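You operate a simulated robot arm through the tools that you are given. There is no shell and no other tool. Be economical: measure what you need, move in short steps, check, and stop when the job is done.

The job below is to be done with a simulated two-armed robot. You get a single attempt, and the scene is never put back.

TASK
Dock the roll cassette on the grey mat, lock the feed dock and set its brake to mark 3.
Fine: free the dock's lever first; carry the cassette level with both hands, it is long and heavy; set it square on the mat, then lock the lever.
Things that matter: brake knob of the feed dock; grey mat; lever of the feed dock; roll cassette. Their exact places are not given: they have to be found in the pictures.

It is judged by the outcome, as a careful person would: the job done as asked, and still so three seconds after it is handed in. It fails if anything else is knocked over, pushed out of place, dropped, spilled or broken.

THE ROBOT
Two 7-joint arms with two-finger grippers on one trunk, on a base that drives. Base frame: it is fixed to the floor where the robot stands at the start and does not move with it; the origin is under the middle of the robot, x ahead of it, y to its left, z up; the surface under the hand at the start is at about z = 803. Units: mm, rad, N and s.
The left shoulder is at the start at [60, 123, 995], the right one opposite. With the tool pointing down near the work surface each hand reaches from about 340 to 800 mm from the robot's upright axis, wherever it stands, measured 20 degrees to its own side. Places, roughly: brake knob of the feed dock [700, -200, 800]; grey mat [400, -200, 800]; lever of the feed dock [600, 0, 900]; roll cassette [-1250, -2750, 1000]. Payload 1.47 kg a hand.
Tool frame (each hand has its own): the origin (TCP) lies between the finger pads and is the grasp point; the fingertips stand 16 mm ahead of it; z points along the fingers, y is the line along which they close. The gripper opens to 87 mm. The gripper's body begins 55 mm behind the TCP.
Orientation is told as [roll, pitch, yaw] about the base's x, y, z axes, in that order, counted from this pose: with the fingers straight down and closing along the base's y, the tool's x points along the base's -x, its y along +y and its z along -z.

THE INTERFACE
- The arms move only by the tool arm_command. It takes "left_deltas", "right_deltas" or both (then of equal length, played together; a hand with none holds still); each is a list of rows, each a list of 6 numbers: the shift along the base's x, y, z in mm, then the turn, a rotation vector about the base's x, y, z in rad. In form: [[x, y, z, ax, ay, az], ...]. A call has 1 to 8 rows; each row shifts and turns the commanded pose from where the row before left it. "left_gripper" and "right_gripper" are, for a hand that has rows, the opening, from 0 (shut) to 1 (fully open), set as the call begins (left out, the last holds). Each row takes 0.2 s and may step no farther than 50 mm and 0.15 rad from the row before; otherwise, or with a gripper value out of range, the whole call is refused. Where a pose cannot be reached the arm comes as near as it can. A force on the tool above 50 N (or 10 N above the force at the start of the call, whichever is more), or a blocked arm, ends the call early, and 0.2 s more pass. The fingers move at their own pace (about 153 mm/s each) and stop on an object; they squeeze with about 28 N. The grip force told is the motor's: it shows also when the fingers shut on nothing. Time passes only in rows, and 0.2 s behind the last, so rows that do not move let the fingers close. The reply holds the time, the measured pose of the TCP, the force on the tool along the base axes, the opening and the grip force, in the units named above and with some noise, with the torque about the TCP (base axes, N m) and any sound that the robot's microphone picked up.
- Cameras (640 x 400 px; columns grow to the right, rows downward): "scene" is now at [76, -21.2, 1540.8]; the picture's right is [-0.29, -0.96, 0.00], its down [-0.81, 0.24, -0.54] and it looks along [0.51, -0.15, -0.84] (base axes); focal length 254 px, centre (320, 200). "left" rides on the left gripper at [73, -12, -90] in its tool frame; the picture's right is [0.16, 0.99, 0.00], its down [-0.72, 0.12, -0.68] and it looks along [-0.67, 0.11, 0.73] (tool axes); focal length 247 px, centre (320, 200). "right" rides on the right gripper at [73, 12, -90] in its tool frame; the picture's right is [-0.16, 0.99, 0.00], its down [-0.72, -0.12, -0.68] and it looks along [-0.67, -0.11, 0.73] (tool axes); focal length 247 px, centre (320, 200).
- capture(camera): a new picture of that camera. It takes no simulated time.
- raise_lower(by): slides the trunk up (or, below 0, down) by that many mm; the arms and the scene camera ride with it, the base frame stays. It gives what a move gives, with no picture.
- roll_base(legs): drives the robot by 1 to 6 legs, each [ahead, left, turn to the left] in mm, mm and rad, along the robot's own axes; the way and the turn of a leg run together, so that a leg with both is an arc; at most 1500 mm and 3.142 rad a leg. The arms and the cameras ride along, it lands a little off, and it stops where it bumps. It gives what a move gives.
- aim_head(pan, tilt): turns the head with the scene camera to pan (to the left, within 2.094 rad either way) and tilt (down, from -0.506 to 1.204), counted from straight ahead of the robot. It gives what a move gives.
- measure_at(camera, pixels): for up to 12 pixels [column, row] of the newest picture of that camera ("zoom" is the newest enlarged one), the place [x, y, z] in the base frame of the surface seen there, good to about 2 mm. It takes no simulated time.
- enlarge(camera, box): a new picture of the part [left, top, right, bottom] of that camera's present view, enlarged. It takes no simulated time.
- job_done(): hands the job in; it is judged then, once.

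Work in short steps. Measure before you move; look again where a grasp or a placing could have gone wrong, and mend it. You have 80 turns and 78 pictures in all, those below and enlarged ones among them. Open the grippers and draw the arms clear of the work before you hand the job in, unless the task says otherwise; then end with one line.

The tools are called by a JSON object that holds its "op" and its "data". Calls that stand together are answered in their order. arm_command: Moves the arms, as the interface text tells. Its arguments: {"type":"object","properties":{"left_deltas":{"type":"array","items":{"type":"array","items":{"type":"number"}}},"left_gripper":{"type":"number"},"right_deltas":{"type":"array","items":{"type":"array","items":{"type":"number"}}},"right_gripper":{"type":"number"}},"required":[]} The other tools are called the same way: raise_lower (by) slides the trunk up or down; roll_base (legs) drives the base; aim_head (pan, tilt) turns the head that bears the scene camera; capture (camera) takes a picture; measure_at (camera, pixels) gives the place of the surface under pixels of a picture; enlarge (camera, box) takes an enlarged picture of a part of a camera's view; job_done () hands the job in.

At the start:

```text
clock: 0.0
left_ee_pos: [459.4, 69.2, 1261.6]
left_tcp_rot: [0.001, 0.0, 0.001]
left_wrist_force: [-0.2, 0.3, -0.3]
left_ft_torque: [0.01, 0.01, 0.01]
left_grip_width: 86.8
left_grasp_force: 0.1
right_ee_pos: [377.3, -272.0, 1246.1]
right_tcp_rot: [-0.001, 0.0, 0.0]
right_wrist_force: [-0.6, -0.2, 0.3]
right_ft_torque: [-0.02, -0.01, -0.01]
right_grip_width: 87.0
right_grasp_force: 0.1
trunk travel left (down, up): [-150.0, 80.0]
robot x, y, heading: [3.6, -0.1, -0.001]
head pan, tilt: [-0.293, 1.005]
```

scene: 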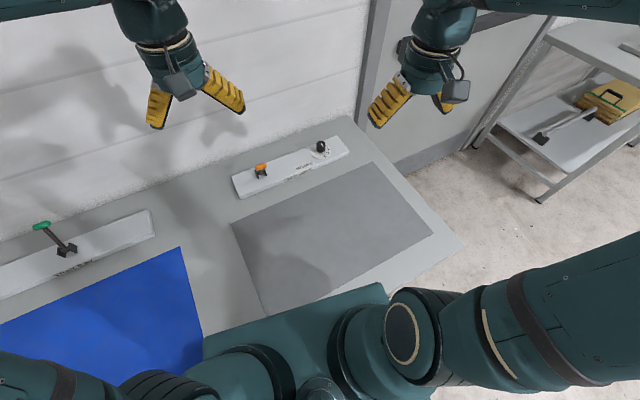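
right: 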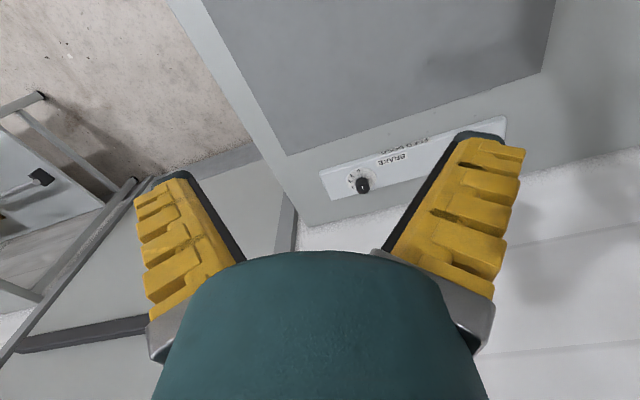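
left: 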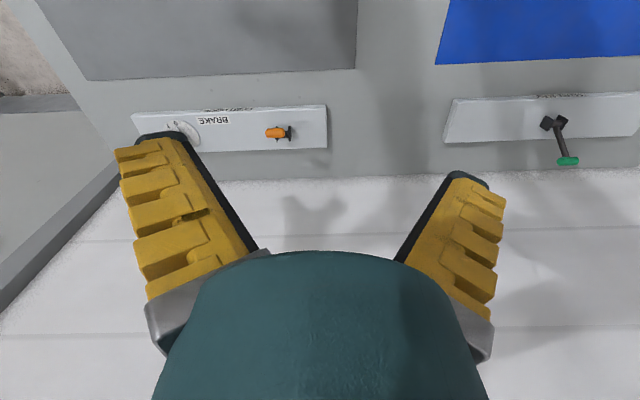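

The scene shows a dock strip with an orange lever (260,170) and black knob (320,147) behind the grey mat; another strip with a green lever belongs to the blue mat. I enlarge the dock to read its labels and measure.

{"op": "enlarge", "data": {"camera": "scene", "box": [220, 120, 380, 220]}}

{"op": "enlarge", "data": {"camera": "left", "box": [120, 80, 344, 220]}}

{"op": "measure_at", "data": {"camera": "scene", "pixels": [[260, 167], [262, 175], [320, 147], [232, 225], [373, 162], [433, 234], [268, 314], [235, 178], [345, 140], [42, 226], [66, 249], [462, 245]]}}

```text
4.00 times, centred on (300, 170) of scene
```

zoom: 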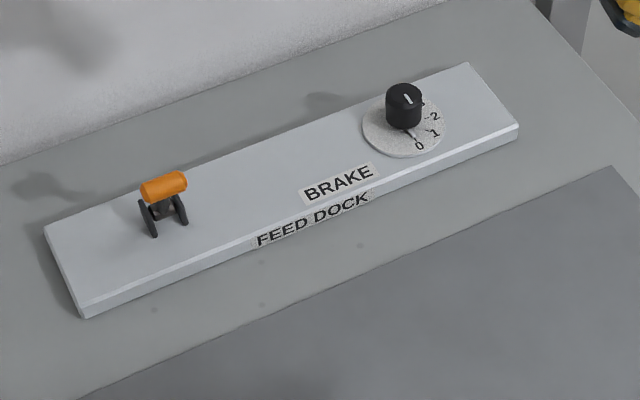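

```text
2.86 times, centred on (232, 150) of left
```

zoom: 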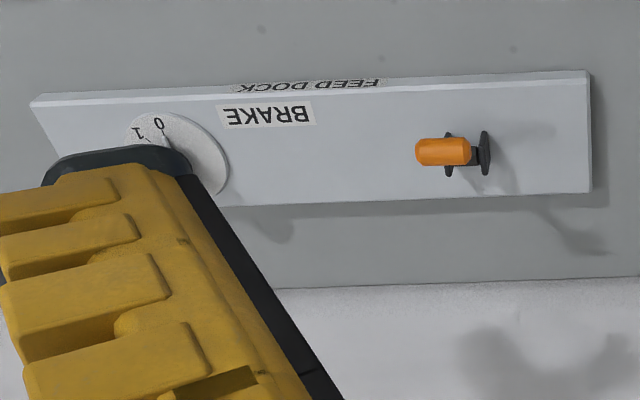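

```text
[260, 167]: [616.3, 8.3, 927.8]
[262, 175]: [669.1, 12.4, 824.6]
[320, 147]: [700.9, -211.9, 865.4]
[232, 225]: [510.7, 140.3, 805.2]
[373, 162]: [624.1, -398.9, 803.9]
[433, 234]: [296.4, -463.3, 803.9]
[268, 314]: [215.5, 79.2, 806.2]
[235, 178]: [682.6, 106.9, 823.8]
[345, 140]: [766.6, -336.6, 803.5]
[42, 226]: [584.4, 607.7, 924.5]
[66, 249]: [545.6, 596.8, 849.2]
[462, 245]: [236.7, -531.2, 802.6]
```

The lever's orange handle is at about [616,8,928]. I enlarge it from both cameras to see how it is mounted and whether it has labels.

{"op": "enlarge", "data": {"camera": "left", "box": [248, 110, 328, 160]}}

{"op": "measure_at", "data": {"camera": "zoom", "pixels": [[150, 170], [200, 180], [240, 180], [290, 180], [320, 180], [345, 180], [450, 300]]}}

{"op": "enlarge", "data": {"camera": "scene", "box": [236, 150, 284, 180]}}

```text
8.00 times, centred on (288, 135) of left
```

zoom: 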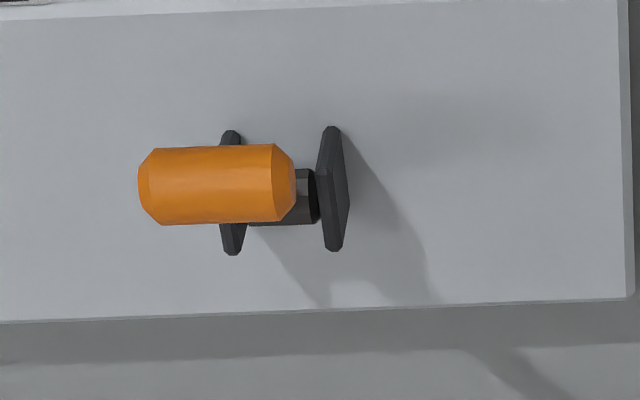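

```text
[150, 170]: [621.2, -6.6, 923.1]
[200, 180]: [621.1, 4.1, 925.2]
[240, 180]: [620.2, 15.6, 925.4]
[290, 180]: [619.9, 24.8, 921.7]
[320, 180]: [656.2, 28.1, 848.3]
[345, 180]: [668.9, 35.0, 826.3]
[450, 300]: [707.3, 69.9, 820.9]
```

```text
13.33 times, centred on (260, 165) of scene
```

zoom: 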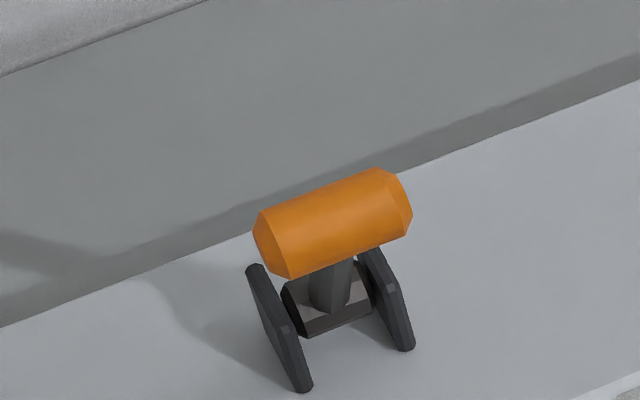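

The orange handle (centre about [618,9,916]) leans about 27° toward the mat, with its pivot near [655,18,842]; the neighbouring green lever leans the other way. So free should be away from the mat. I bring the left hand, shut, to the near side of the handle.

{"op": "arm_command", "data": {"left_deltas": [[12, -9, -44, 0, 0, 0.026], [12, -9, -44, 0, 0, 0.026], [12, -9, -44, 0, 0, 0.026], [12, -9, -44, 0, 0, 0.026], [12, -9, -44, 0, 0, 0.026], [12, -9, -44, 0, 0, 0.026], [12, -9, -44, 0, 0, 0.026], [9, -9, -44, 0, 0, 0.026]], "left_gripper": 0}}

{"op": "enlarge", "data": {"camera": "scene", "box": [180, 90, 340, 190]}}

```text
clock: 1.8
left_ee_pos: [553.7, -2.3, 908.9]
left_tcp_rot: [-0.001, 0.001, 0.208]
left_wrist_force: [-0.3, -0.7, 0.2]
left_ft_torque: [0.01, 0.01, 0.02]
left_grip_width: 0.0
left_grasp_force: 28.0
right_ee_pos: [377.1, -272.9, 1246.7]
right_tcp_rot: [0.001, 0.0, -0.004]
right_wrist_force: [-0.7, -0.8, -0.4]
right_ft_torque: [-0.02, 0.04, 0.03]
right_grip_width: 86.8
right_grasp_force: 0.0
trunk travel left (down, up): [-150.0, 80.0]
robot x, y, heading: [-1.3, -0.6, -0.001]
head pan, tilt: [-0.293, 1.005]
```

```text
4.00 times, centred on (260, 140) of scene
```

zoom: 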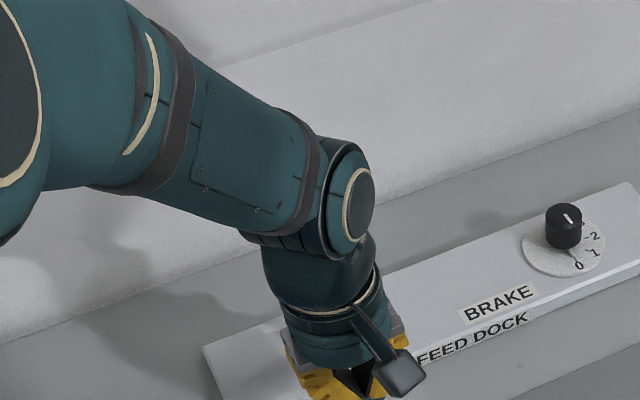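

The hand is in front of the handle. I push away from the mat along [0.98,0.2], watching force and sound.

{"op": "arm_command", "data": {"left_deltas": [[20, 4, 0, 0, 0, 0], [14, 3, 0, 0, 0, 0], [14, 3, 0, 0, 0, 0], [14, 3, 0, 0, 0, 0], [14, 3, 0, 0, 0, 0], [14, 3, 0, 0, 0, 0]]}}

{"op": "capture", "data": {"camera": "left"}}

```text
clock: 3.2
left_ee_pos: [642.4, 15.8, 911.1]
left_tcp_rot: [0.0, 0.003, 0.209]
left_wrist_force: [0.2, 0.3, 0.3]
left_ft_torque: [0.0, -0.02, 0.0]
left_grip_width: 0.2
left_grasp_force: 27.6
right_ee_pos: [376.9, -271.9, 1247.1]
right_tcp_rot: [0.0, 0.0, 0.001]
right_wrist_force: [-0.2, 0.2, -0.8]
right_ft_torque: [0.01, -0.01, 0.05]
right_grip_width: 86.9
right_grasp_force: 0.1
trunk travel left (down, up): [-150.0, 80.0]
robot x, y, heading: [-2.3, 0.7, 0.002]
head pan, tilt: [-0.293, 1.005]
```

```text
69 pictures are left
```

left: 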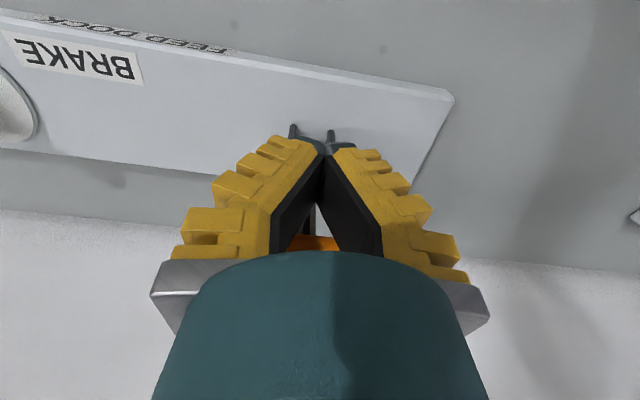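

The handle is now beyond the fingers (orange at 320,243) and no force is felt. I push on to its end.

{"op": "arm_command", "data": {"left_deltas": [[10, 2, 0, 0, 0, 0], [10, 2, 0, 0, 0, 0], [10, 2, 0, 0, 0, 0], [10, 2, 0, 0, 0, 0]]}}

{"op": "enlarge", "data": {"camera": "scene", "box": [180, 90, 340, 190]}}

```text
clock: 4.2
left_ee_pos: [682.9, 22.9, 910.6]
left_tcp_rot: [0.0, 0.001, 0.208]
left_wrist_force: [-1.7, -2.4, 0.5]
left_ft_torque: [0.01, -0.01, -0.02]
left_grip_width: 0.0
left_grasp_force: 28.4
right_ee_pos: [375.4, -272.9, 1247.0]
right_tcp_rot: [0.0, 0.0, 0.0]
right_wrist_force: [-0.2, 0.0, -0.3]
right_ft_torque: [-0.01, -0.06, -0.03]
right_grip_width: 87.1
right_grasp_force: 0.0
trunk travel left (down, up): [-150.0, 80.0]
robot x, y, heading: [2.8, -1.2, 0.003]
head pan, tilt: [-0.293, 1.005]
```

```text
4.00 times, centred on (260, 140) of scene
```

zoom: 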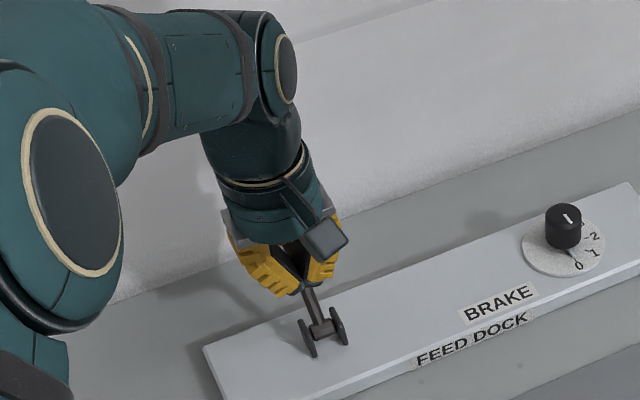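

The lever now leans away, with only slight force. I push a little more to find the stop.

{"op": "arm_command", "data": {"left_deltas": [[8, 2, -3, 0, 0, 0], [8, 2, -3, 0, 0, 0], [8, 2, -3, 0, 0, 0]]}}

{"op": "enlarge", "data": {"camera": "scene", "box": [180, 90, 340, 190]}}

```text
clock: 4.8
left_ee_pos: [684.8, 21.1, 910.0]
left_tcp_rot: [-0.003, 0.016, 0.202]
left_wrist_force: [-28.1, -0.3, 24.1]
left_ft_torque: [0.03, -0.26, 0.15]
left_grip_width: 6.2
left_grasp_force: 28.9
right_ee_pos: [372.5, -272.1, 1248.0]
right_tcp_rot: [0.0, -0.004, -0.001]
right_wrist_force: [0.1, 0.1, 0.1]
right_ft_torque: [0.0, 0.05, -0.02]
right_grip_width: 86.9
right_grasp_force: 0.0
trunk travel left (down, up): [-150.0, 80.0]
robot x, y, heading: [-2.7, 4.0, -0.001]
head pan, tilt: [-0.293, 1.005]
stopped in row 2 (left hand): the force on the tool passed its limit at 56 N (the readings are from after the stop); the commanded pose is now the measured one
```

```text
4.00 times, centred on (260, 140) of scene
```

zoom: 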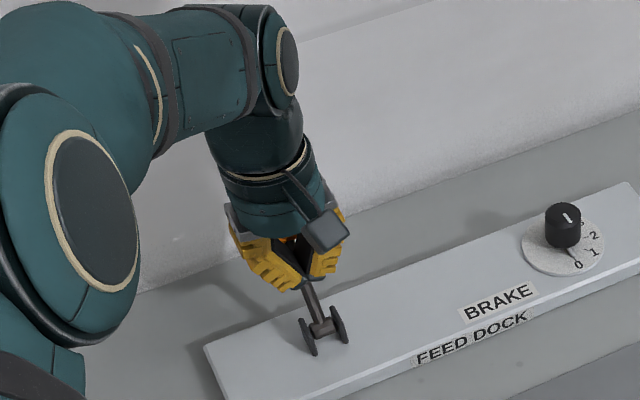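

The stop is found (56 N), so the lever is at its far end. I draw the hand back and up and look at the lever.

{"op": "arm_command", "data": {"left_deltas": [[-20, -4, 0, 0, 0, 0], [-40, -8, 0, 0, 0, 0], [-40, -8, 10, 0, 0, 0], [-20, 0, 45, 0, 0, 0], [-20, 10, 45, 0, 0, 0], [-20, 20, 40, 0, 0, -0.05], [-20, 20, 40, 0, 0, -0.05], [0, 20, 40, 0, 0, -0.1]], "left_gripper": 0}}

{"op": "enlarge", "data": {"camera": "scene", "box": [180, 90, 340, 190]}}

{"op": "measure_at", "data": {"camera": "scene", "pixels": [[320, 147], [326, 158]]}}

```text
refused: row 5 steps farther than a row can; nothing moved
```

```text
4.00 times, centred on (260, 140) of scene
```

zoom: 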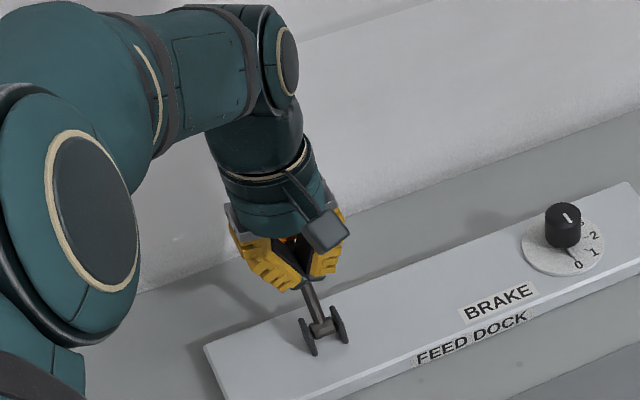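

```text
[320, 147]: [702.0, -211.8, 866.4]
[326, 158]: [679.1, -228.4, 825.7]
```

Row 5 was too long, so nothing moved; same retreat with smaller steps.

{"op": "arm_command", "data": {"left_deltas": [[-20, -4, 0, 0, 0, 0], [-40, -8, 0, 0, 0, 0], [-40, -8, 10, 0, 0, 0], [-20, 0, 40, 0, 0, 0], [-15, 10, 40, 0, 0, 0], [-15, 15, 40, 0, 0, -0.05], [-15, 15, 40, 0, 0, -0.05], [0, 20, 40, 0, 0, -0.1]], "left_gripper": 0}}

{"op": "enlarge", "data": {"camera": "left", "box": [160, 60, 480, 260]}}

{"op": "aim_head", "data": {"pan": -1.9, "tilt": 0.3}}

{"op": "capture", "data": {"camera": "scene"}}

```text
clock: 6.5
left_ee_pos: [526.2, 63.0, 1116.3]
left_tcp_rot: [0.0, 0.013, 0.002]
left_wrist_force: [0.0, 0.1, 0.7]
left_ft_torque: [-0.04, -0.01, -0.05]
left_grip_width: 0.1
left_grasp_force: 28.1
right_ee_pos: [375.5, -272.3, 1247.2]
right_tcp_rot: [-0.001, 0.0, 0.0]
right_wrist_force: [-0.3, -0.2, 0.8]
right_ft_torque: [-0.04, 0.0, 0.01]
right_grip_width: 86.8
right_grasp_force: 0.0
trunk travel left (down, up): [-150.0, 80.0]
robot x, y, heading: [-0.2, 0.2, 0.001]
head pan, tilt: [-0.293, 1.005]
```

```text
2.00 times, centred on (320, 160) of left
```

zoom: 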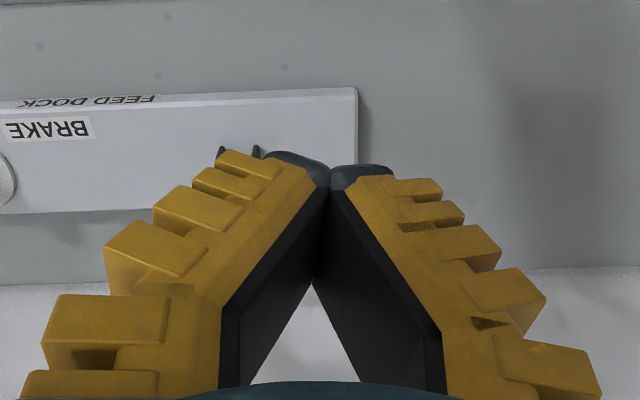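

```text
clock: 8.2
left_ee_pos: [527.1, 61.7, 1115.3]
left_tcp_rot: [0.0, 0.012, 0.005]
left_wrist_force: [1.0, 0.4, 0.7]
left_ft_torque: [-0.02, -0.04, -0.03]
left_grip_width: 0.0
left_grasp_force: 28.3
right_ee_pos: [375.5, -272.2, 1247.8]
right_tcp_rot: [-0.001, 0.0, 0.001]
right_wrist_force: [1.0, 0.2, -0.2]
right_ft_torque: [0.05, 0.0, 0.0]
right_grip_width: 86.6
right_grasp_force: 0.1
trunk travel left (down, up): [-150.0, 80.0]
robot x, y, heading: [0.1, 0.2, 0.003]
head pan, tilt: [-1.901, 0.3]
```

```text
64 pictures are left
```

scene: 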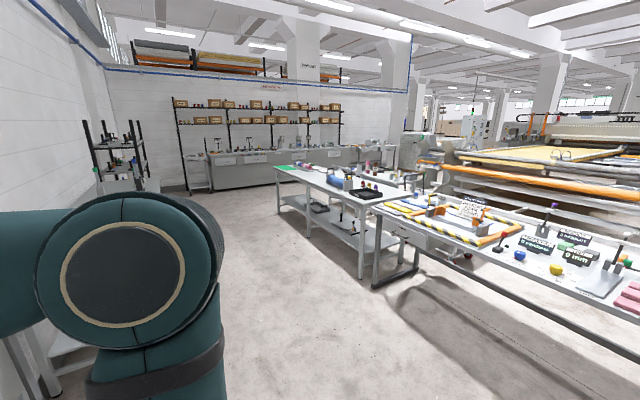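

The cassette should appear near (345,175). I enlarge there and measure.

{"op": "enlarge", "data": {"camera": "scene", "box": [260, 130, 500, 280]}}

{"op": "measure_at", "data": {"camera": "scene", "pixels": [[280, 166], [338, 181], [370, 193], [302, 164], [440, 205], [370, 286], [275, 210], [497, 275], [430, 255], [390, 195]]}}

```text
2.67 times, centred on (380, 205) of scene
```

zoom: 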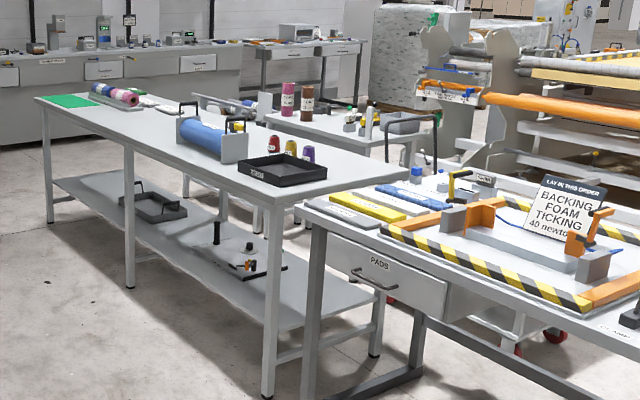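

```text
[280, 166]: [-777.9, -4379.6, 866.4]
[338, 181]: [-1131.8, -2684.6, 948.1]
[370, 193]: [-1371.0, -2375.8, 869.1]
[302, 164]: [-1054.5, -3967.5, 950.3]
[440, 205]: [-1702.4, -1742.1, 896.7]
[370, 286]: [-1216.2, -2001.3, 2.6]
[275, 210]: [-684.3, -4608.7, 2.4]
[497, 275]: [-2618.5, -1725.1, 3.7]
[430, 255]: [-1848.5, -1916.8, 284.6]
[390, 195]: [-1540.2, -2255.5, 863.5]
```

The cassette is the blue roll with two black-handled end plates on the table near [-1150,-2700]. The floor at x about -300 is clear, so I back off, turn right and drive along it.

{"op": "roll_base", "data": {"legs": [[-350, 0, 0], [0, 0, -1.57], [1500, 0, 0], [1000, 0, 0], [0, 0, -1.37]]}}

{"op": "aim_head", "data": {"pan": 0, "tilt": 0.75}}

{"op": "capture", "data": {"camera": "scene"}}

```text
clock: 29.6
left_ee_pos: [-845.6, -2682.9, 1115.6]
left_tcp_rot: [-0.002, 0.013, -2.934]
left_wrist_force: [0.8, 0.3, 0.2]
left_ft_torque: [0.01, 0.0, 0.01]
left_grip_width: 0.0
left_grasp_force: 27.8
right_ee_pos: [-766.2, -2326.1, 1246.4]
right_tcp_rot: [-0.001, 0.001, -2.939]
right_wrist_force: [-0.5, 1.2, -0.2]
right_ft_torque: [0.01, 0.01, 0.01]
right_grip_width: 87.2
right_grasp_force: 0.1
trunk travel left (down, up): [-150.0, 80.0]
robot x, y, heading: [-342.7, -2515.8, -2.94]
head pan, tilt: [-1.901, 0.3]
```

```text
clock: 31.5
left_ee_pos: [-845.1, -2683.7, 1116.3]
left_tcp_rot: [0.0, 0.012, -2.935]
left_wrist_force: [0.0, 0.2, 0.3]
left_ft_torque: [0.0, -0.06, 0.01]
left_grip_width: 0.0
left_grasp_force: 27.9
right_ee_pos: [-765.2, -2325.7, 1246.7]
right_tcp_rot: [0.0, 0.001, -2.938]
right_wrist_force: [0.1, 0.5, -0.4]
right_ft_torque: [0.01, -0.01, -0.02]
right_grip_width: 87.0
right_grasp_force: 0.0
trunk travel left (down, up): [-150.0, 80.0]
robot x, y, heading: [-341.2, -2515.7, -2.939]
head pan, tilt: [0.0, 0.75]
```

```text
62 pictures are left
```

scene: 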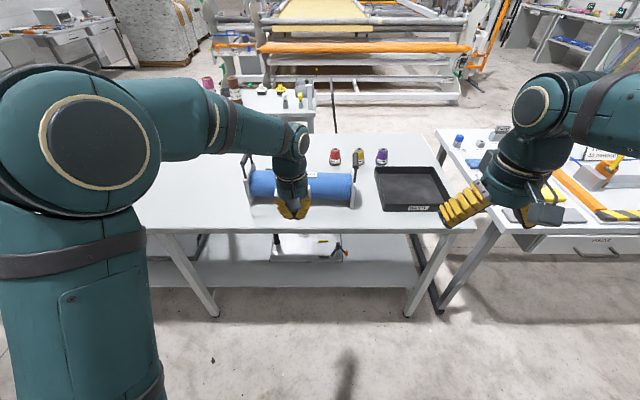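

The cassette is around (300,188). I enlarge and measure its parts.

{"op": "enlarge", "data": {"camera": "scene", "box": [220, 130, 380, 230]}}

{"op": "measure_at", "data": {"camera": "zoom", "pixels": [[90, 100], [125, 230], [170, 170], [170, 230], [460, 180], [500, 210], [530, 200], [535, 270], [540, 110], [240, 300], [450, 320], [110, 150]]}}

```text
4.00 times, centred on (300, 180) of scene
```

zoom: 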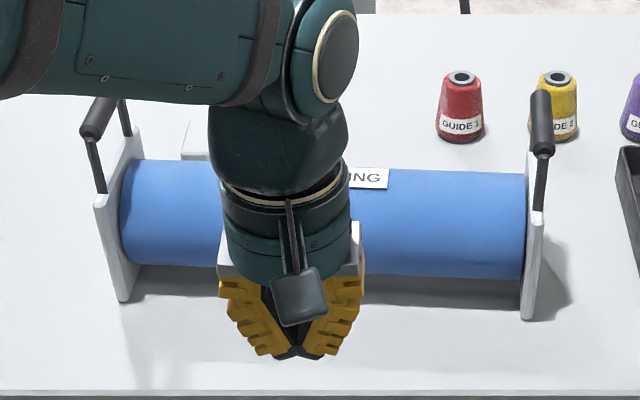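

```text
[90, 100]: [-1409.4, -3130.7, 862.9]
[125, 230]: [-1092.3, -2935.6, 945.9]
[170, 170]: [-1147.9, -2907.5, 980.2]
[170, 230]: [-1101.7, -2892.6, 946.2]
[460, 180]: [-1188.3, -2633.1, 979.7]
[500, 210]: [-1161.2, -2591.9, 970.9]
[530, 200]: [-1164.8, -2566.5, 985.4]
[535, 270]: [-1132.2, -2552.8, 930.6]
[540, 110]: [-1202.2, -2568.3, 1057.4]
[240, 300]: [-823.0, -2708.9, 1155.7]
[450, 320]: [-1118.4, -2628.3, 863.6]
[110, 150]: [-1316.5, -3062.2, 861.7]
```

The cassette has end plates with U-handles whose bars run across the roll axis at z about 1060. I move the left hand out of the view and open it, then measure precisely.

{"op": "arm_command", "data": {"left_deltas": [[8, -40, 25, 0, 0, 0], [8, -40, 25, 0, 0, 0], [8, -40, 25, 0, 0, 0], [8, -40, 25, 0, 0, 0]], "left_gripper": 1}}

{"op": "enlarge", "data": {"camera": "scene", "box": [220, 130, 380, 230]}}

```text
clock: 32.5
left_ee_pos: [-814.4, -2844.9, 1215.9]
left_tcp_rot: [-0.001, 0.016, -2.936]
left_wrist_force: [0.3, -0.1, 0.8]
left_ft_torque: [0.03, -0.04, 0.01]
left_grip_width: 87.0
left_grasp_force: 0.0
right_ee_pos: [-765.2, -2327.4, 1247.8]
right_tcp_rot: [0.0, -0.001, -2.939]
right_wrist_force: [-0.2, 0.2, -0.2]
right_ft_torque: [0.01, 0.02, -0.01]
right_grip_width: 86.7
right_grasp_force: 0.1
trunk travel left (down, up): [-150.0, 80.0]
robot x, y, heading: [-338.5, -2518.0, -2.935]
head pan, tilt: [0.0, 0.75]
```

```text
4.00 times, centred on (300, 180) of scene
```

zoom: 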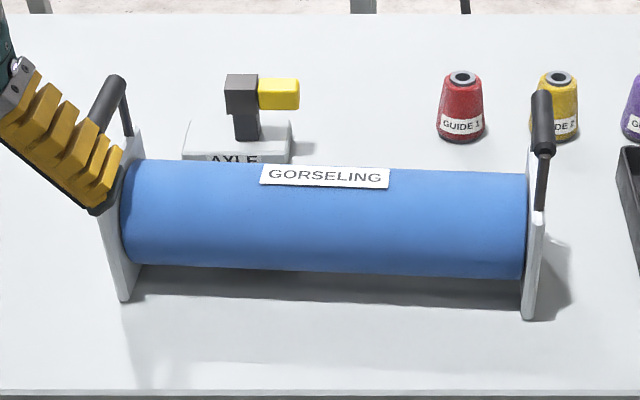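

Clear view now. I measure handle bars, plates and roll ends.

{"op": "measure_at", "data": {"camera": "zoom", "pixels": [[117, 80], [103, 110], [128, 128], [540, 95], [542, 150], [538, 120], [530, 305], [124, 295], [129, 250], [526, 270], [300, 395], [190, 125]]}}

{"op": "capture", "data": {"camera": "left"}}

{"op": "capture", "data": {"camera": "right"}}

```text
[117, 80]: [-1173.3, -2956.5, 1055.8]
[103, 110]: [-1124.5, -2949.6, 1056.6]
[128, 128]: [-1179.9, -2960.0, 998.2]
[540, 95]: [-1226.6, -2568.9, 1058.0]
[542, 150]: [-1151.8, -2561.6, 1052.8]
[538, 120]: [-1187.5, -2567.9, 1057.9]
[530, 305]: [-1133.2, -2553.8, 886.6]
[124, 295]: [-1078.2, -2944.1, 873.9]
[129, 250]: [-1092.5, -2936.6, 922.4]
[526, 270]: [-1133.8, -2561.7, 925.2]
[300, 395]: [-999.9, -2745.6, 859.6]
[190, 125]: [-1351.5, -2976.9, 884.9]
```

```text
59 pictures are left
```

left: 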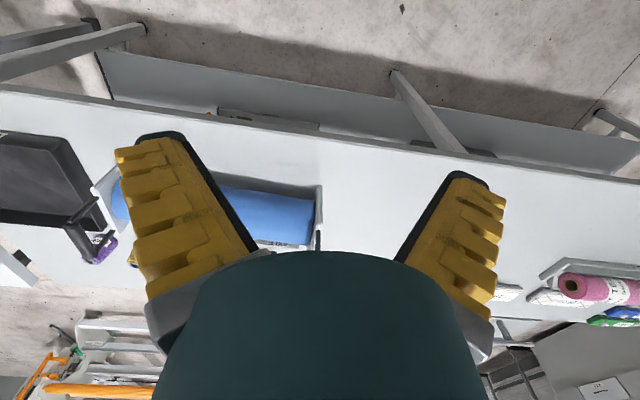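

```text
58 pictures are left
```

right: 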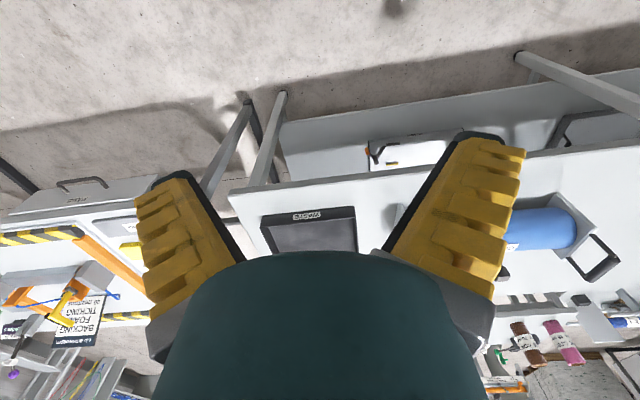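

Bars are at centre right [-1189,-2566,1049] and left [-1146,-2955,1049], so the cassette is rotated to heading about -3.03. I square the robot to it and stop about 450 mm from its centre, hands well above it.

{"op": "roll_base", "data": {"legs": [[0, 0, -0.095], [0, 149, 0], [400, 0, 0]]}}

{"op": "aim_head", "data": {"pan": 0, "tilt": 0.95}}

{"op": "capture", "data": {"camera": "scene"}}

```text
clock: 37.0
left_ee_pos: [-1225.7, -2990.6, 1216.2]
left_tcp_rot: [0.0, 0.013, -3.028]
left_wrist_force: [0.6, -0.9, 0.0]
left_ft_torque: [-0.05, -0.03, -0.01]
left_grip_width: 87.0
left_grasp_force: 0.1
right_ee_pos: [-1127.7, -2478.8, 1246.7]
right_tcp_rot: [0.0, 0.0, -3.034]
right_wrist_force: [-0.4, -0.1, 0.2]
right_ft_torque: [0.03, -0.01, -0.02]
right_grip_width: 86.8
right_grasp_force: 0.0
trunk travel left (down, up): [-150.0, 80.0]
robot x, y, heading: [-726.5, -2709.0, -3.034]
head pan, tilt: [0.0, 0.75]
```

```text
clock: 37.8
left_ee_pos: [-1225.8, -2989.8, 1215.5]
left_tcp_rot: [0.0, 0.012, -3.028]
left_wrist_force: [-0.3, -0.4, -0.9]
left_ft_torque: [-0.02, 0.0, 0.01]
left_grip_width: 86.9
left_grasp_force: 0.0
right_ee_pos: [-1127.8, -2479.2, 1246.7]
right_tcp_rot: [-0.001, 0.001, -3.032]
right_wrist_force: [0.5, -0.4, -0.3]
right_ft_torque: [-0.02, 0.03, 0.02]
right_grip_width: 86.8
right_grasp_force: 0.1
trunk travel left (down, up): [-150.0, 80.0]
robot x, y, heading: [-721.1, -2706.2, -3.034]
head pan, tilt: [0.0, 0.949]
```

```text
57 pictures are left
```

scene: 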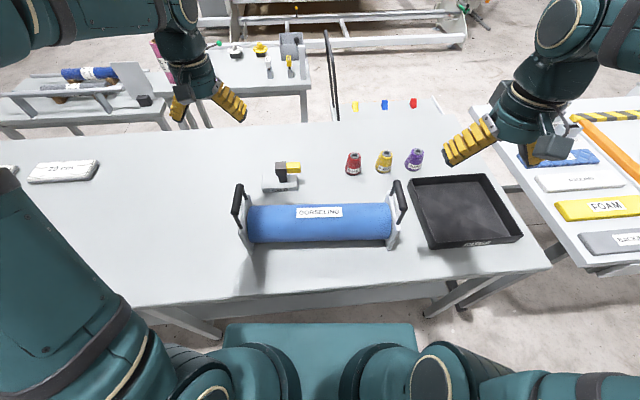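

Good clear view. I enlarge and measure both handles.

{"op": "enlarge", "data": {"camera": "scene", "box": [224, 155, 424, 280]}}

{"op": "measure_at", "data": {"camera": "zoom", "pixels": [[48, 95], [42, 130], [40, 180], [552, 90], [566, 120], [577, 165], [100, 270], [520, 265], [300, 160], [150, 180], [470, 170], [40, 155]]}}

```text
3.20 times, centred on (324, 218) of scene
```

zoom: 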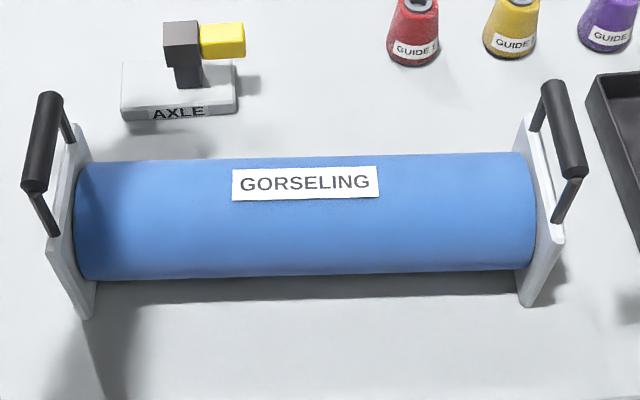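

```text
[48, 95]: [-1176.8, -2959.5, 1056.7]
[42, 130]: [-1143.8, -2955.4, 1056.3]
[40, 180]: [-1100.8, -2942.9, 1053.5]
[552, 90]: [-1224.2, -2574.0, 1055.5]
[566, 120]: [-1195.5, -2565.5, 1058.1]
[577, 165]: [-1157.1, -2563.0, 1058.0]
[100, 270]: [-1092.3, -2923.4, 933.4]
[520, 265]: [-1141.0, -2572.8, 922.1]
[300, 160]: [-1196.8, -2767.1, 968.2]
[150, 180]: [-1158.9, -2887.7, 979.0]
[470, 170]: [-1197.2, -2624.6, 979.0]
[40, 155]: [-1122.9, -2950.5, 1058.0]
```

Bar centres: right [-1190,-2567], left [-1139,-2952], both at z 1049; cassette yaw about 0.03 more than the hands. I bring both open hands above and down around the bars.

{"op": "arm_command", "data": {"left_deltas": [[29, 12.5, 0, 0, 0, 0.009], [29, 12.5, 0, 0, 0, 0.009], [29, 12.8, 0, 0, 0, 0.009], [0, 0, -33.3, 0, 0, 0], [0, 0, -33.3, 0, 0, 0], [0, 0, -33.3, 0, 0, 0], [0, 0, -33.3, 0, 0, 0], [0, 0, -33.3, 0, 0, 0]], "right_deltas": [[-21, -29.3, 0, 0, 0, 0.01], [-21, -29.3, 0, 0, 0, 0.01], [-20.5, -29.2, 0, 0, 0, 0.01], [0, 0, -39.5, 0, 0, 0], [0, 0, -39.5, 0, 0, 0], [0, 0, -39.5, 0, 0, 0], [0, 0, -39.5, 0, 0, 0], [0, 0, -39.5, 0, 0, 0]], "left_gripper": 1, "right_gripper": 1}}

{"op": "capture", "data": {"camera": "scene"}}

{"op": "capture", "data": {"camera": "left"}}

{"op": "capture", "data": {"camera": "right"}}

```text
clock: 39.5
left_ee_pos: [-1139.6, -2951.9, 1048.2]
left_tcp_rot: [-0.002, 0.014, -2.999]
left_wrist_force: [0.2, 0.3, -0.4]
left_ft_torque: [0.02, -0.03, 0.03]
left_grip_width: 87.0
left_grasp_force: 0.0
right_ee_pos: [-1192.7, -2566.5, 1047.4]
right_tcp_rot: [0.0, 0.001, -3.003]
right_wrist_force: [1.4, -0.3, 0.0]
right_ft_torque: [-0.01, 0.04, -0.01]
right_grip_width: 87.1
right_grasp_force: 0.0
trunk travel left (down, up): [-150.0, 80.0]
robot x, y, heading: [-721.6, -2707.3, -3.031]
head pan, tilt: [0.0, 0.949]
```

```text
55 pictures are left
```

scene: 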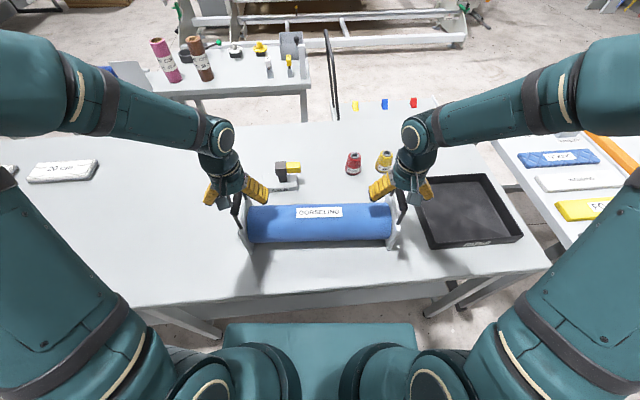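

```text
54 pictures are left
```

left: 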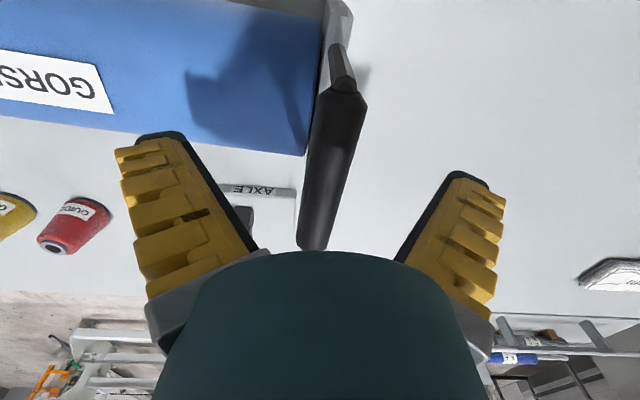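

```text
53 pictures are left
```

right: 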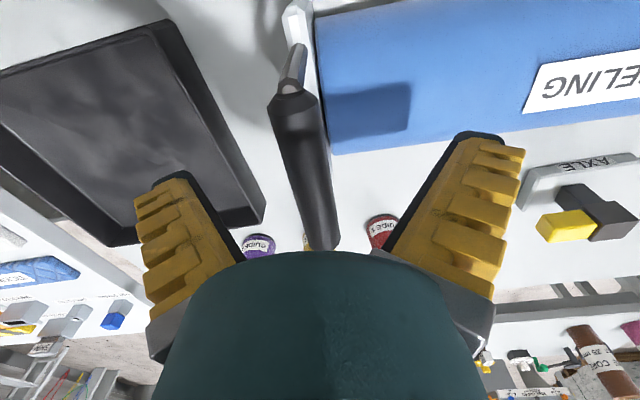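

Both bars lie centred between the open fingers. I close both hands with still rows.

{"op": "arm_command", "data": {"left_deltas": [[0, 0, 0, 0, 0, 0], [0, 0, 0, 0, 0, 0], [0, 0, 0, 0, 0, 0]], "right_deltas": [[0, 0, 0, 0, 0, 0], [0, 0, 0, 0, 0, 0], [0, 0, 0, 0, 0, 0]], "left_gripper": 0, "right_gripper": 0}}

```text
clock: 40.4
left_ee_pos: [-1137.2, -2954.5, 1048.5]
left_tcp_rot: [0.004, 0.013, -2.999]
left_wrist_force: [5.1, -34.7, 1.1]
left_ft_torque: [-0.15, -0.28, -0.15]
left_grip_width: 15.3
left_grasp_force: 27.6
right_ee_pos: [-1191.7, -2563.1, 1048.0]
right_tcp_rot: [-0.004, 0.001, -3.009]
right_wrist_force: [-4.3, 37.7, 1.4]
right_ft_torque: [0.24, -0.25, 0.12]
right_grip_width: 14.8
right_grasp_force: 28.2
trunk travel left (down, up): [-150.0, 80.0]
robot x, y, heading: [-727.8, -2708.2, -3.035]
head pan, tilt: [0.0, 0.949]
```

Gripped (about 15 mm on each), but the hands strain against each other by about 35 N. I ease each outward by 3 mm to relax it.

{"op": "arm_command", "data": {"left_deltas": [[0, -1.5, 0, 0, 0, 0], [0, -1.5, 0, 0, 0, 0]], "right_deltas": [[0, 1.5, 0, 0, 0, 0], [0, 1.5, 0, 0, 0, 0]]}}

```text
clock: 41.0
left_ee_pos: [-1136.3, -2955.7, 1047.4]
left_tcp_rot: [0.002, 0.014, -3.002]
left_wrist_force: [9.0, -24.0, 1.1]
left_ft_torque: [-0.14, -0.08, -0.03]
left_grip_width: 15.1
left_grasp_force: 28.1
right_ee_pos: [-1190.9, -2563.0, 1049.5]
right_tcp_rot: [0.0, 0.0, -3.004]
right_wrist_force: [-8.1, 27.6, 0.5]
right_ft_torque: [0.17, 0.03, -0.11]
right_grip_width: 13.6
right_grasp_force: 27.7
trunk travel left (down, up): [-150.0, 80.0]
robot x, y, heading: [-726.2, -2711.6, -3.037]
head pan, tilt: [0.0, 0.949]
```

Relaxing works at about 4 N/mm; I ease further.

{"op": "arm_command", "data": {"left_deltas": [[1, -2.5, 0, 0, 0, 0], [1, -2.5, 0, 0, 0, 0]], "right_deltas": [[-1, 2.5, 0, 0, 0, 0], [-1, 2.5, 0, 0, 0, 0]]}}

```text
clock: 41.5
left_ee_pos: [-1137.6, -2955.2, 1050.4]
left_tcp_rot: [-0.006, 0.008, -3.008]
left_wrist_force: [-3.1, 27.5, 0.9]
left_ft_torque: [0.24, -0.23, 0.25]
left_grip_width: 12.1
left_grasp_force: 28.3
right_ee_pos: [-1191.5, -2562.7, 1049.5]
right_tcp_rot: [0.006, -0.001, -2.995]
right_wrist_force: [6.7, -24.4, 0.2]
right_ft_torque: [-0.15, -0.34, -0.19]
right_grip_width: 13.1
right_grasp_force: 27.8
trunk travel left (down, up): [-150.0, 80.0]
robot x, y, heading: [-720.6, -2708.9, -3.033]
head pan, tilt: [0.0, 0.949]
```

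Overshot a bit; I come back by 2.5 mm a hand and then lift 10 mm as a trial.

{"op": "arm_command", "data": {"left_deltas": [[-0.7, 2.4, 0, 0, 0, 0], [0, 0, 5, 0, 0, 0], [0, 0, 5, 0, 0, 0]], "right_deltas": [[0.7, -2.4, 0, 0, 0, 0], [0, 0, 5, 0, 0, 0], [0, 0, 5, 0, 0, 0]]}}

```text
clock: 42.4
left_ee_pos: [-1136.8, -2957.0, 1058.9]
left_tcp_rot: [0.0, 0.012, -3.003]
left_wrist_force: [-5.0, 34.8, -10.3]
left_ft_torque: [0.24, 0.04, 0.0]
left_grip_width: 9.8
left_grasp_force: 27.8
right_ee_pos: [-1191.8, -2562.8, 1059.6]
right_tcp_rot: [0.002, -0.001, -2.999]
right_wrist_force: [4.2, -34.3, -10.5]
right_ft_torque: [-0.19, -0.14, -0.06]
right_grip_width: 9.3
right_grasp_force: 27.5
trunk travel left (down, up): [-150.0, 80.0]
robot x, y, heading: [-722.2, -2710.2, -3.038]
head pan, tilt: [0.0, 0.949]
```

Each hand bears about 10 N, but grip widths shrank to 9.5 mm; I look at the grips closely.

{"op": "enlarge", "data": {"camera": "scene", "box": [190, 150, 450, 270]}}

{"op": "capture", "data": {"camera": "left"}}

{"op": "capture", "data": {"camera": "right"}}

```text
2.46 times, centred on (320, 210) of scene
```

zoom: 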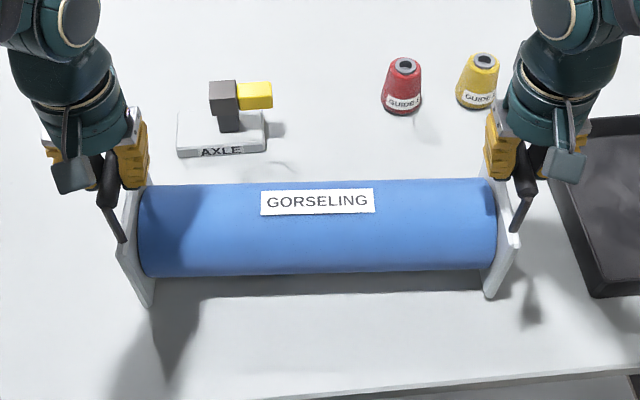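

```text
51 pictures are left
```

left: 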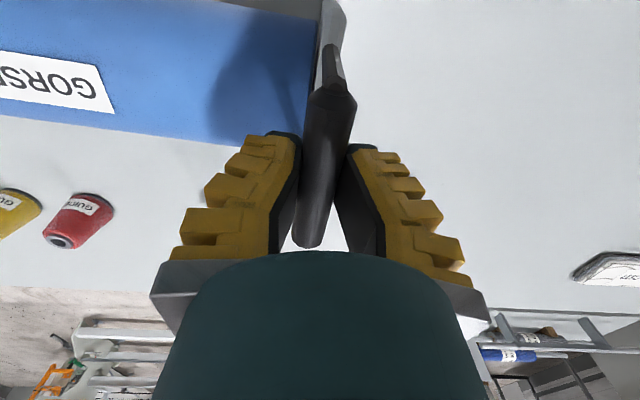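

```text
50 pictures are left
```

right: 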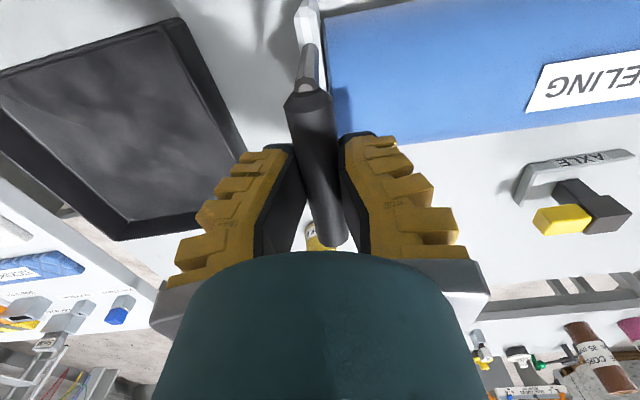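

The bars sit well between the pads, but there is outward pull. I ease the hands inward 3 mm each.

{"op": "arm_command", "data": {"left_deltas": [[0, 1.5, 0, 0, 0, 0], [0, 1.5, 0, 0, 0, 0], [0, 0, 0, 0, 0, 0]], "right_deltas": [[0, -1.5, 0, 0, 0, 0], [0, -1.5, 0, 0, 0, 0], [0, 0, 0, 0, 0, 0]]}}

```text
clock: 43.1
left_ee_pos: [-1137.3, -2957.1, 1059.3]
left_tcp_rot: [0.002, 0.015, -3.0]
left_wrist_force: [-2.1, 10.2, -10.6]
left_ft_torque: [0.0, -0.07, -0.04]
left_grip_width: 10.1
left_grasp_force: 28.1
right_ee_pos: [-1192.0, -2561.6, 1058.7]
right_tcp_rot: [-0.002, 0.002, -3.005]
right_wrist_force: [1.6, -10.6, -10.2]
right_ft_torque: [0.08, 0.02, 0.08]
right_grip_width: 9.5
right_grasp_force: 28.0
trunk travel left (down, up): [-150.0, 80.0]
robot x, y, heading: [-724.9, -2710.2, -3.036]
head pan, tilt: [0.0, 0.949]
```

Strain is down to 10 N and widths are stable. I lift level by 100 mm.

{"op": "arm_command", "data": {"left_deltas": [[0, 0.5, 12, 0, 0, 0], [0, 0.5, 12, 0, 0, 0], [0, 0, 13, 0, 0, 0], [0, 0, 13, 0, 0, 0], [0, 0, 13, 0, 0, 0], [0, 0, 13, 0, 0, 0], [0, 0, 12, 0, 0, 0], [0, 0, 12, 0, 0, 0]], "right_deltas": [[0, -0.5, 12, 0, 0, 0], [0, -0.5, 12, 0, 0, 0], [0, 0, 13, 0, 0, 0], [0, 0, 13, 0, 0, 0], [0, 0, 13, 0, 0, 0], [0, 0, 13, 0, 0, 0], [0, 0, 12, 0, 0, 0], [0, 0, 12, 0, 0, 0]]}}

{"op": "capture", "data": {"camera": "scene"}}

```text
clock: 45.0
left_ee_pos: [-1137.4, -2953.5, 1159.5]
left_tcp_rot: [0.0, 0.011, -3.0]
left_wrist_force: [0.2, 0.1, 0.6]
left_ft_torque: [-0.01, 0.04, 0.0]
left_grip_width: 0.3
left_grasp_force: 27.6
right_ee_pos: [-1191.5, -2564.5, 1159.0]
right_tcp_rot: [0.0, 0.0, -3.003]
right_wrist_force: [0.9, 0.2, -0.6]
right_ft_torque: [-0.01, 0.02, -0.02]
right_grip_width: 0.0
right_grasp_force: 27.8
trunk travel left (down, up): [-150.0, 80.0]
robot x, y, heading: [-723.2, -2705.3, -3.027]
head pan, tilt: [0.0, 0.949]
```

```text
49 pictures are left
```

scene: 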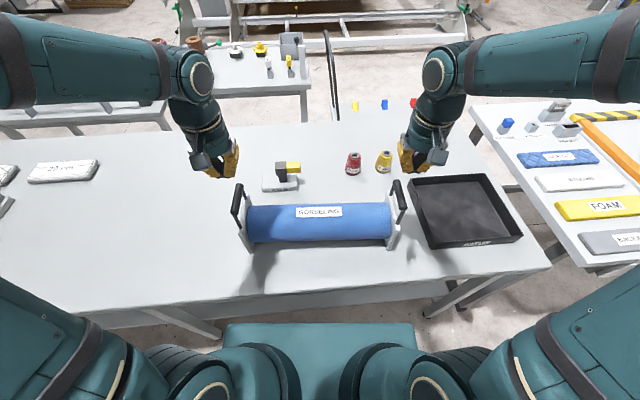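

The hands slid off the bars while lifting and the cassette still stands on the table. I measure it again before a deeper grip.

{"op": "enlarge", "data": {"camera": "scene", "box": [224, 155, 424, 280]}}

{"op": "measure_at", "data": {"camera": "zoom", "pixels": [[48, 95], [42, 130], [40, 180], [552, 90], [566, 120], [577, 165], [75, 140], [525, 128], [555, 130], [62, 240], [555, 240], [62, 160]]}}

```text
3.20 times, centred on (324, 218) of scene
```

zoom: 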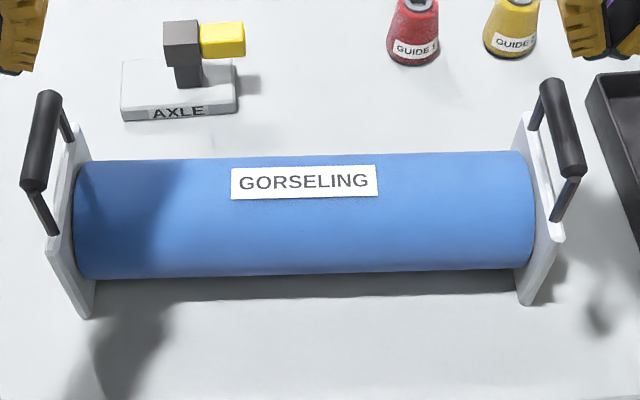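

```text
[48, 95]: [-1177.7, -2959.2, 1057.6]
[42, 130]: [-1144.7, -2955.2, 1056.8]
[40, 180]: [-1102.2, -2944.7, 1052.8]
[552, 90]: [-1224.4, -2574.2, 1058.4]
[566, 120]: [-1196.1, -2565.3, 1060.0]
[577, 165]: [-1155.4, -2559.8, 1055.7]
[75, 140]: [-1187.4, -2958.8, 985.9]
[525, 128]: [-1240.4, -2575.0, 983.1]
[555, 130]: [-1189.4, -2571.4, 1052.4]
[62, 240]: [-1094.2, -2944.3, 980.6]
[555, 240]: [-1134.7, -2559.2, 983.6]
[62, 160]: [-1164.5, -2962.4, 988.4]
```

The cassette hasn't moved; bar centres are at z about 1048, plate tops at 985. I open, go down again to z 1034 so that the bars sit deeper between the fingers, and close.

{"op": "arm_command", "data": {"left_deltas": [[0, -2, 0, 0, 0, 0], [0, 0, -30, 0, 0, 0], [0, 0, -35, 0, 0, 0], [0, 0, -35, 0, 0, 0], [0, 0, -25.5, 0, 0, 0]], "right_deltas": [[0, 2, 0, 0, 0, 0], [0, 0, -30, 0, 0, 0], [0, 0, -35, 0, 0, 0], [0, 0, -35, 0, 0, 0], [0, 0, -25, 0, 0, 0]], "left_gripper": 1, "right_gripper": 1}}

{"op": "arm_command", "data": {"left_deltas": [[0, 0, 0, 0, 0, 0], [0, 0, 0, 0, 0, 0], [0, 0, 0, 0, 0, 0]], "right_deltas": [[0, 0, 0, 0, 0, 0], [0, 0, 0, 0, 0, 0], [0, 0, 0, 0, 0, 0]], "left_gripper": 0, "right_gripper": 0}}

```text
clock: 46.1
left_ee_pos: [-1136.5, -2956.8, 1031.9]
left_tcp_rot: [-0.002, 0.014, -3.0]
left_wrist_force: [-0.9, -0.3, -0.1]
left_ft_torque: [-0.01, -0.05, -0.02]
left_grip_width: 86.8
left_grasp_force: 0.1
right_ee_pos: [-1192.4, -2562.4, 1033.5]
right_tcp_rot: [0.0, 0.001, -3.003]
right_wrist_force: [-0.2, 0.4, 1.0]
right_ft_torque: [0.0, 0.02, -0.03]
right_grip_width: 86.8
right_grasp_force: 0.1
trunk travel left (down, up): [-150.0, 80.0]
robot x, y, heading: [-721.4, -2705.7, -3.034]
head pan, tilt: [0.0, 0.949]
```

```text
clock: 47.0
left_ee_pos: [-1135.9, -2955.6, 1032.9]
left_tcp_rot: [0.0, 0.016, -3.0]
left_wrist_force: [-0.1, 2.0, -10.2]
left_ft_torque: [-0.01, -0.07, -0.03]
left_grip_width: 6.2
left_grasp_force: 28.1
right_ee_pos: [-1192.1, -2564.2, 1033.0]
right_tcp_rot: [0.0, 0.001, -3.004]
right_wrist_force: [0.2, -3.3, -10.4]
right_ft_torque: [0.06, -0.03, 0.01]
right_grip_width: 6.2
right_grasp_force: 27.9
trunk travel left (down, up): [-150.0, 80.0]
robot x, y, heading: [-725.9, -2710.9, -3.035]
head pan, tilt: [0.0, 0.949]
```

Now the pads close to 6 mm beneath the bars, hooking them, and each hand bears about 10 N. I raise 15 mm slowly and check.

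{"op": "arm_command", "data": {"left_deltas": [[0, 0, 5, 0, 0, 0], [0, 0, 5, 0, 0, 0], [0, 0, 5, 0, 0, 0], [0, 0, 0, 0, 0, 0]], "right_deltas": [[0, 0, 5, 0, 0, 0], [0, 0, 5, 0, 0, 0], [0, 0, 5, 0, 0, 0], [0, 0, 0, 0, 0, 0]]}}

{"op": "enlarge", "data": {"camera": "scene", "box": [224, 155, 424, 280]}}

{"op": "measure_at", "data": {"camera": "zoom", "pixels": [[150, 180], [470, 170], [300, 220], [62, 240], [555, 240]]}}

```text
clock: 48.0
left_ee_pos: [-1137.6, -2954.7, 1048.0]
left_tcp_rot: [0.0, 0.016, -3.001]
left_wrist_force: [-0.6, 4.9, -11.2]
left_ft_torque: [-0.05, 0.03, -0.04]
left_grip_width: 6.1
left_grasp_force: 28.4
right_ee_pos: [-1191.9, -2563.1, 1048.3]
right_tcp_rot: [-0.001, 0.002, -3.004]
right_wrist_force: [0.1, -4.5, -10.3]
right_ft_torque: [0.09, -0.08, -0.16]
right_grip_width: 5.6
right_grasp_force: 27.7
trunk travel left (down, up): [-150.0, 80.0]
robot x, y, heading: [-725.4, -2708.8, -3.034]
head pan, tilt: [0.0, 0.949]
```

```text
3.20 times, centred on (324, 218) of scene
```

zoom: 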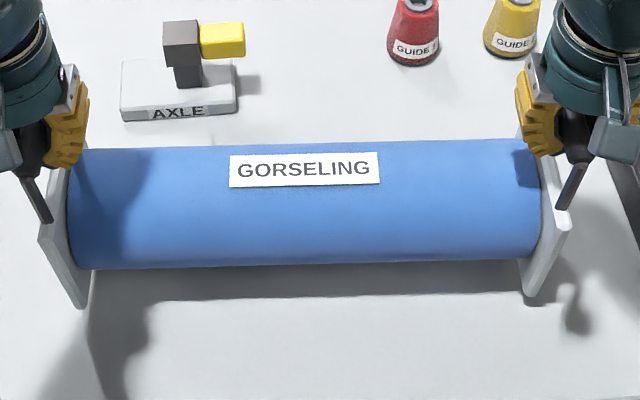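

```text
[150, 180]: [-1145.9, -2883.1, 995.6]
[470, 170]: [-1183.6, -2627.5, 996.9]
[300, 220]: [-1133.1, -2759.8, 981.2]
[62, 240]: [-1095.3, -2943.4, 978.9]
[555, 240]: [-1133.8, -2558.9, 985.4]
```

Lifted about 17 mm, level, grips steady at 6 mm. I raise 60 mm more.

{"op": "arm_command", "data": {"left_deltas": [[0, 0.3, 10, 0, 0, 0], [0, 0.3, 10, 0, 0, 0], [0, 0, 10, 0, 0, 0], [0, 0, 10, 0, 0, 0], [0, 0, 10, 0, 0, 0], [0, 0, 10, 0, 0, 0]], "right_deltas": [[0, -0.3, 10, 0, 0, 0], [0, -0.3, 10, 0, 0, 0], [0, 0, 10, 0, 0, 0], [0, 0, 10, 0, 0, 0], [0, 0, 10, 0, 0, 0], [0, 0, 10, 0, 0, 0]]}}

{"op": "capture", "data": {"camera": "scene"}}

```text
clock: 49.4
left_ee_pos: [-1135.9, -2954.6, 1109.2]
left_tcp_rot: [0.0, 0.015, -3.002]
left_wrist_force: [1.1, -5.6, -10.6]
left_ft_torque: [0.03, -0.08, 0.11]
left_grip_width: 6.0
left_grasp_force: 28.0
right_ee_pos: [-1192.5, -2563.3, 1108.1]
right_tcp_rot: [0.002, -0.002, -3.004]
right_wrist_force: [-0.2, 4.5, -10.1]
right_ft_torque: [-0.03, -0.04, -0.05]
right_grip_width: 6.3
right_grasp_force: 27.9
trunk travel left (down, up): [-150.0, 80.0]
robot x, y, heading: [-726.5, -2709.2, -3.036]
head pan, tilt: [0.0, 0.949]
```

```text
46 pictures are left
```

scene: 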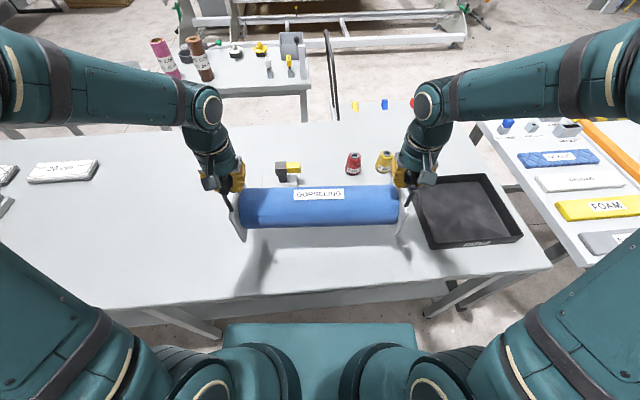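

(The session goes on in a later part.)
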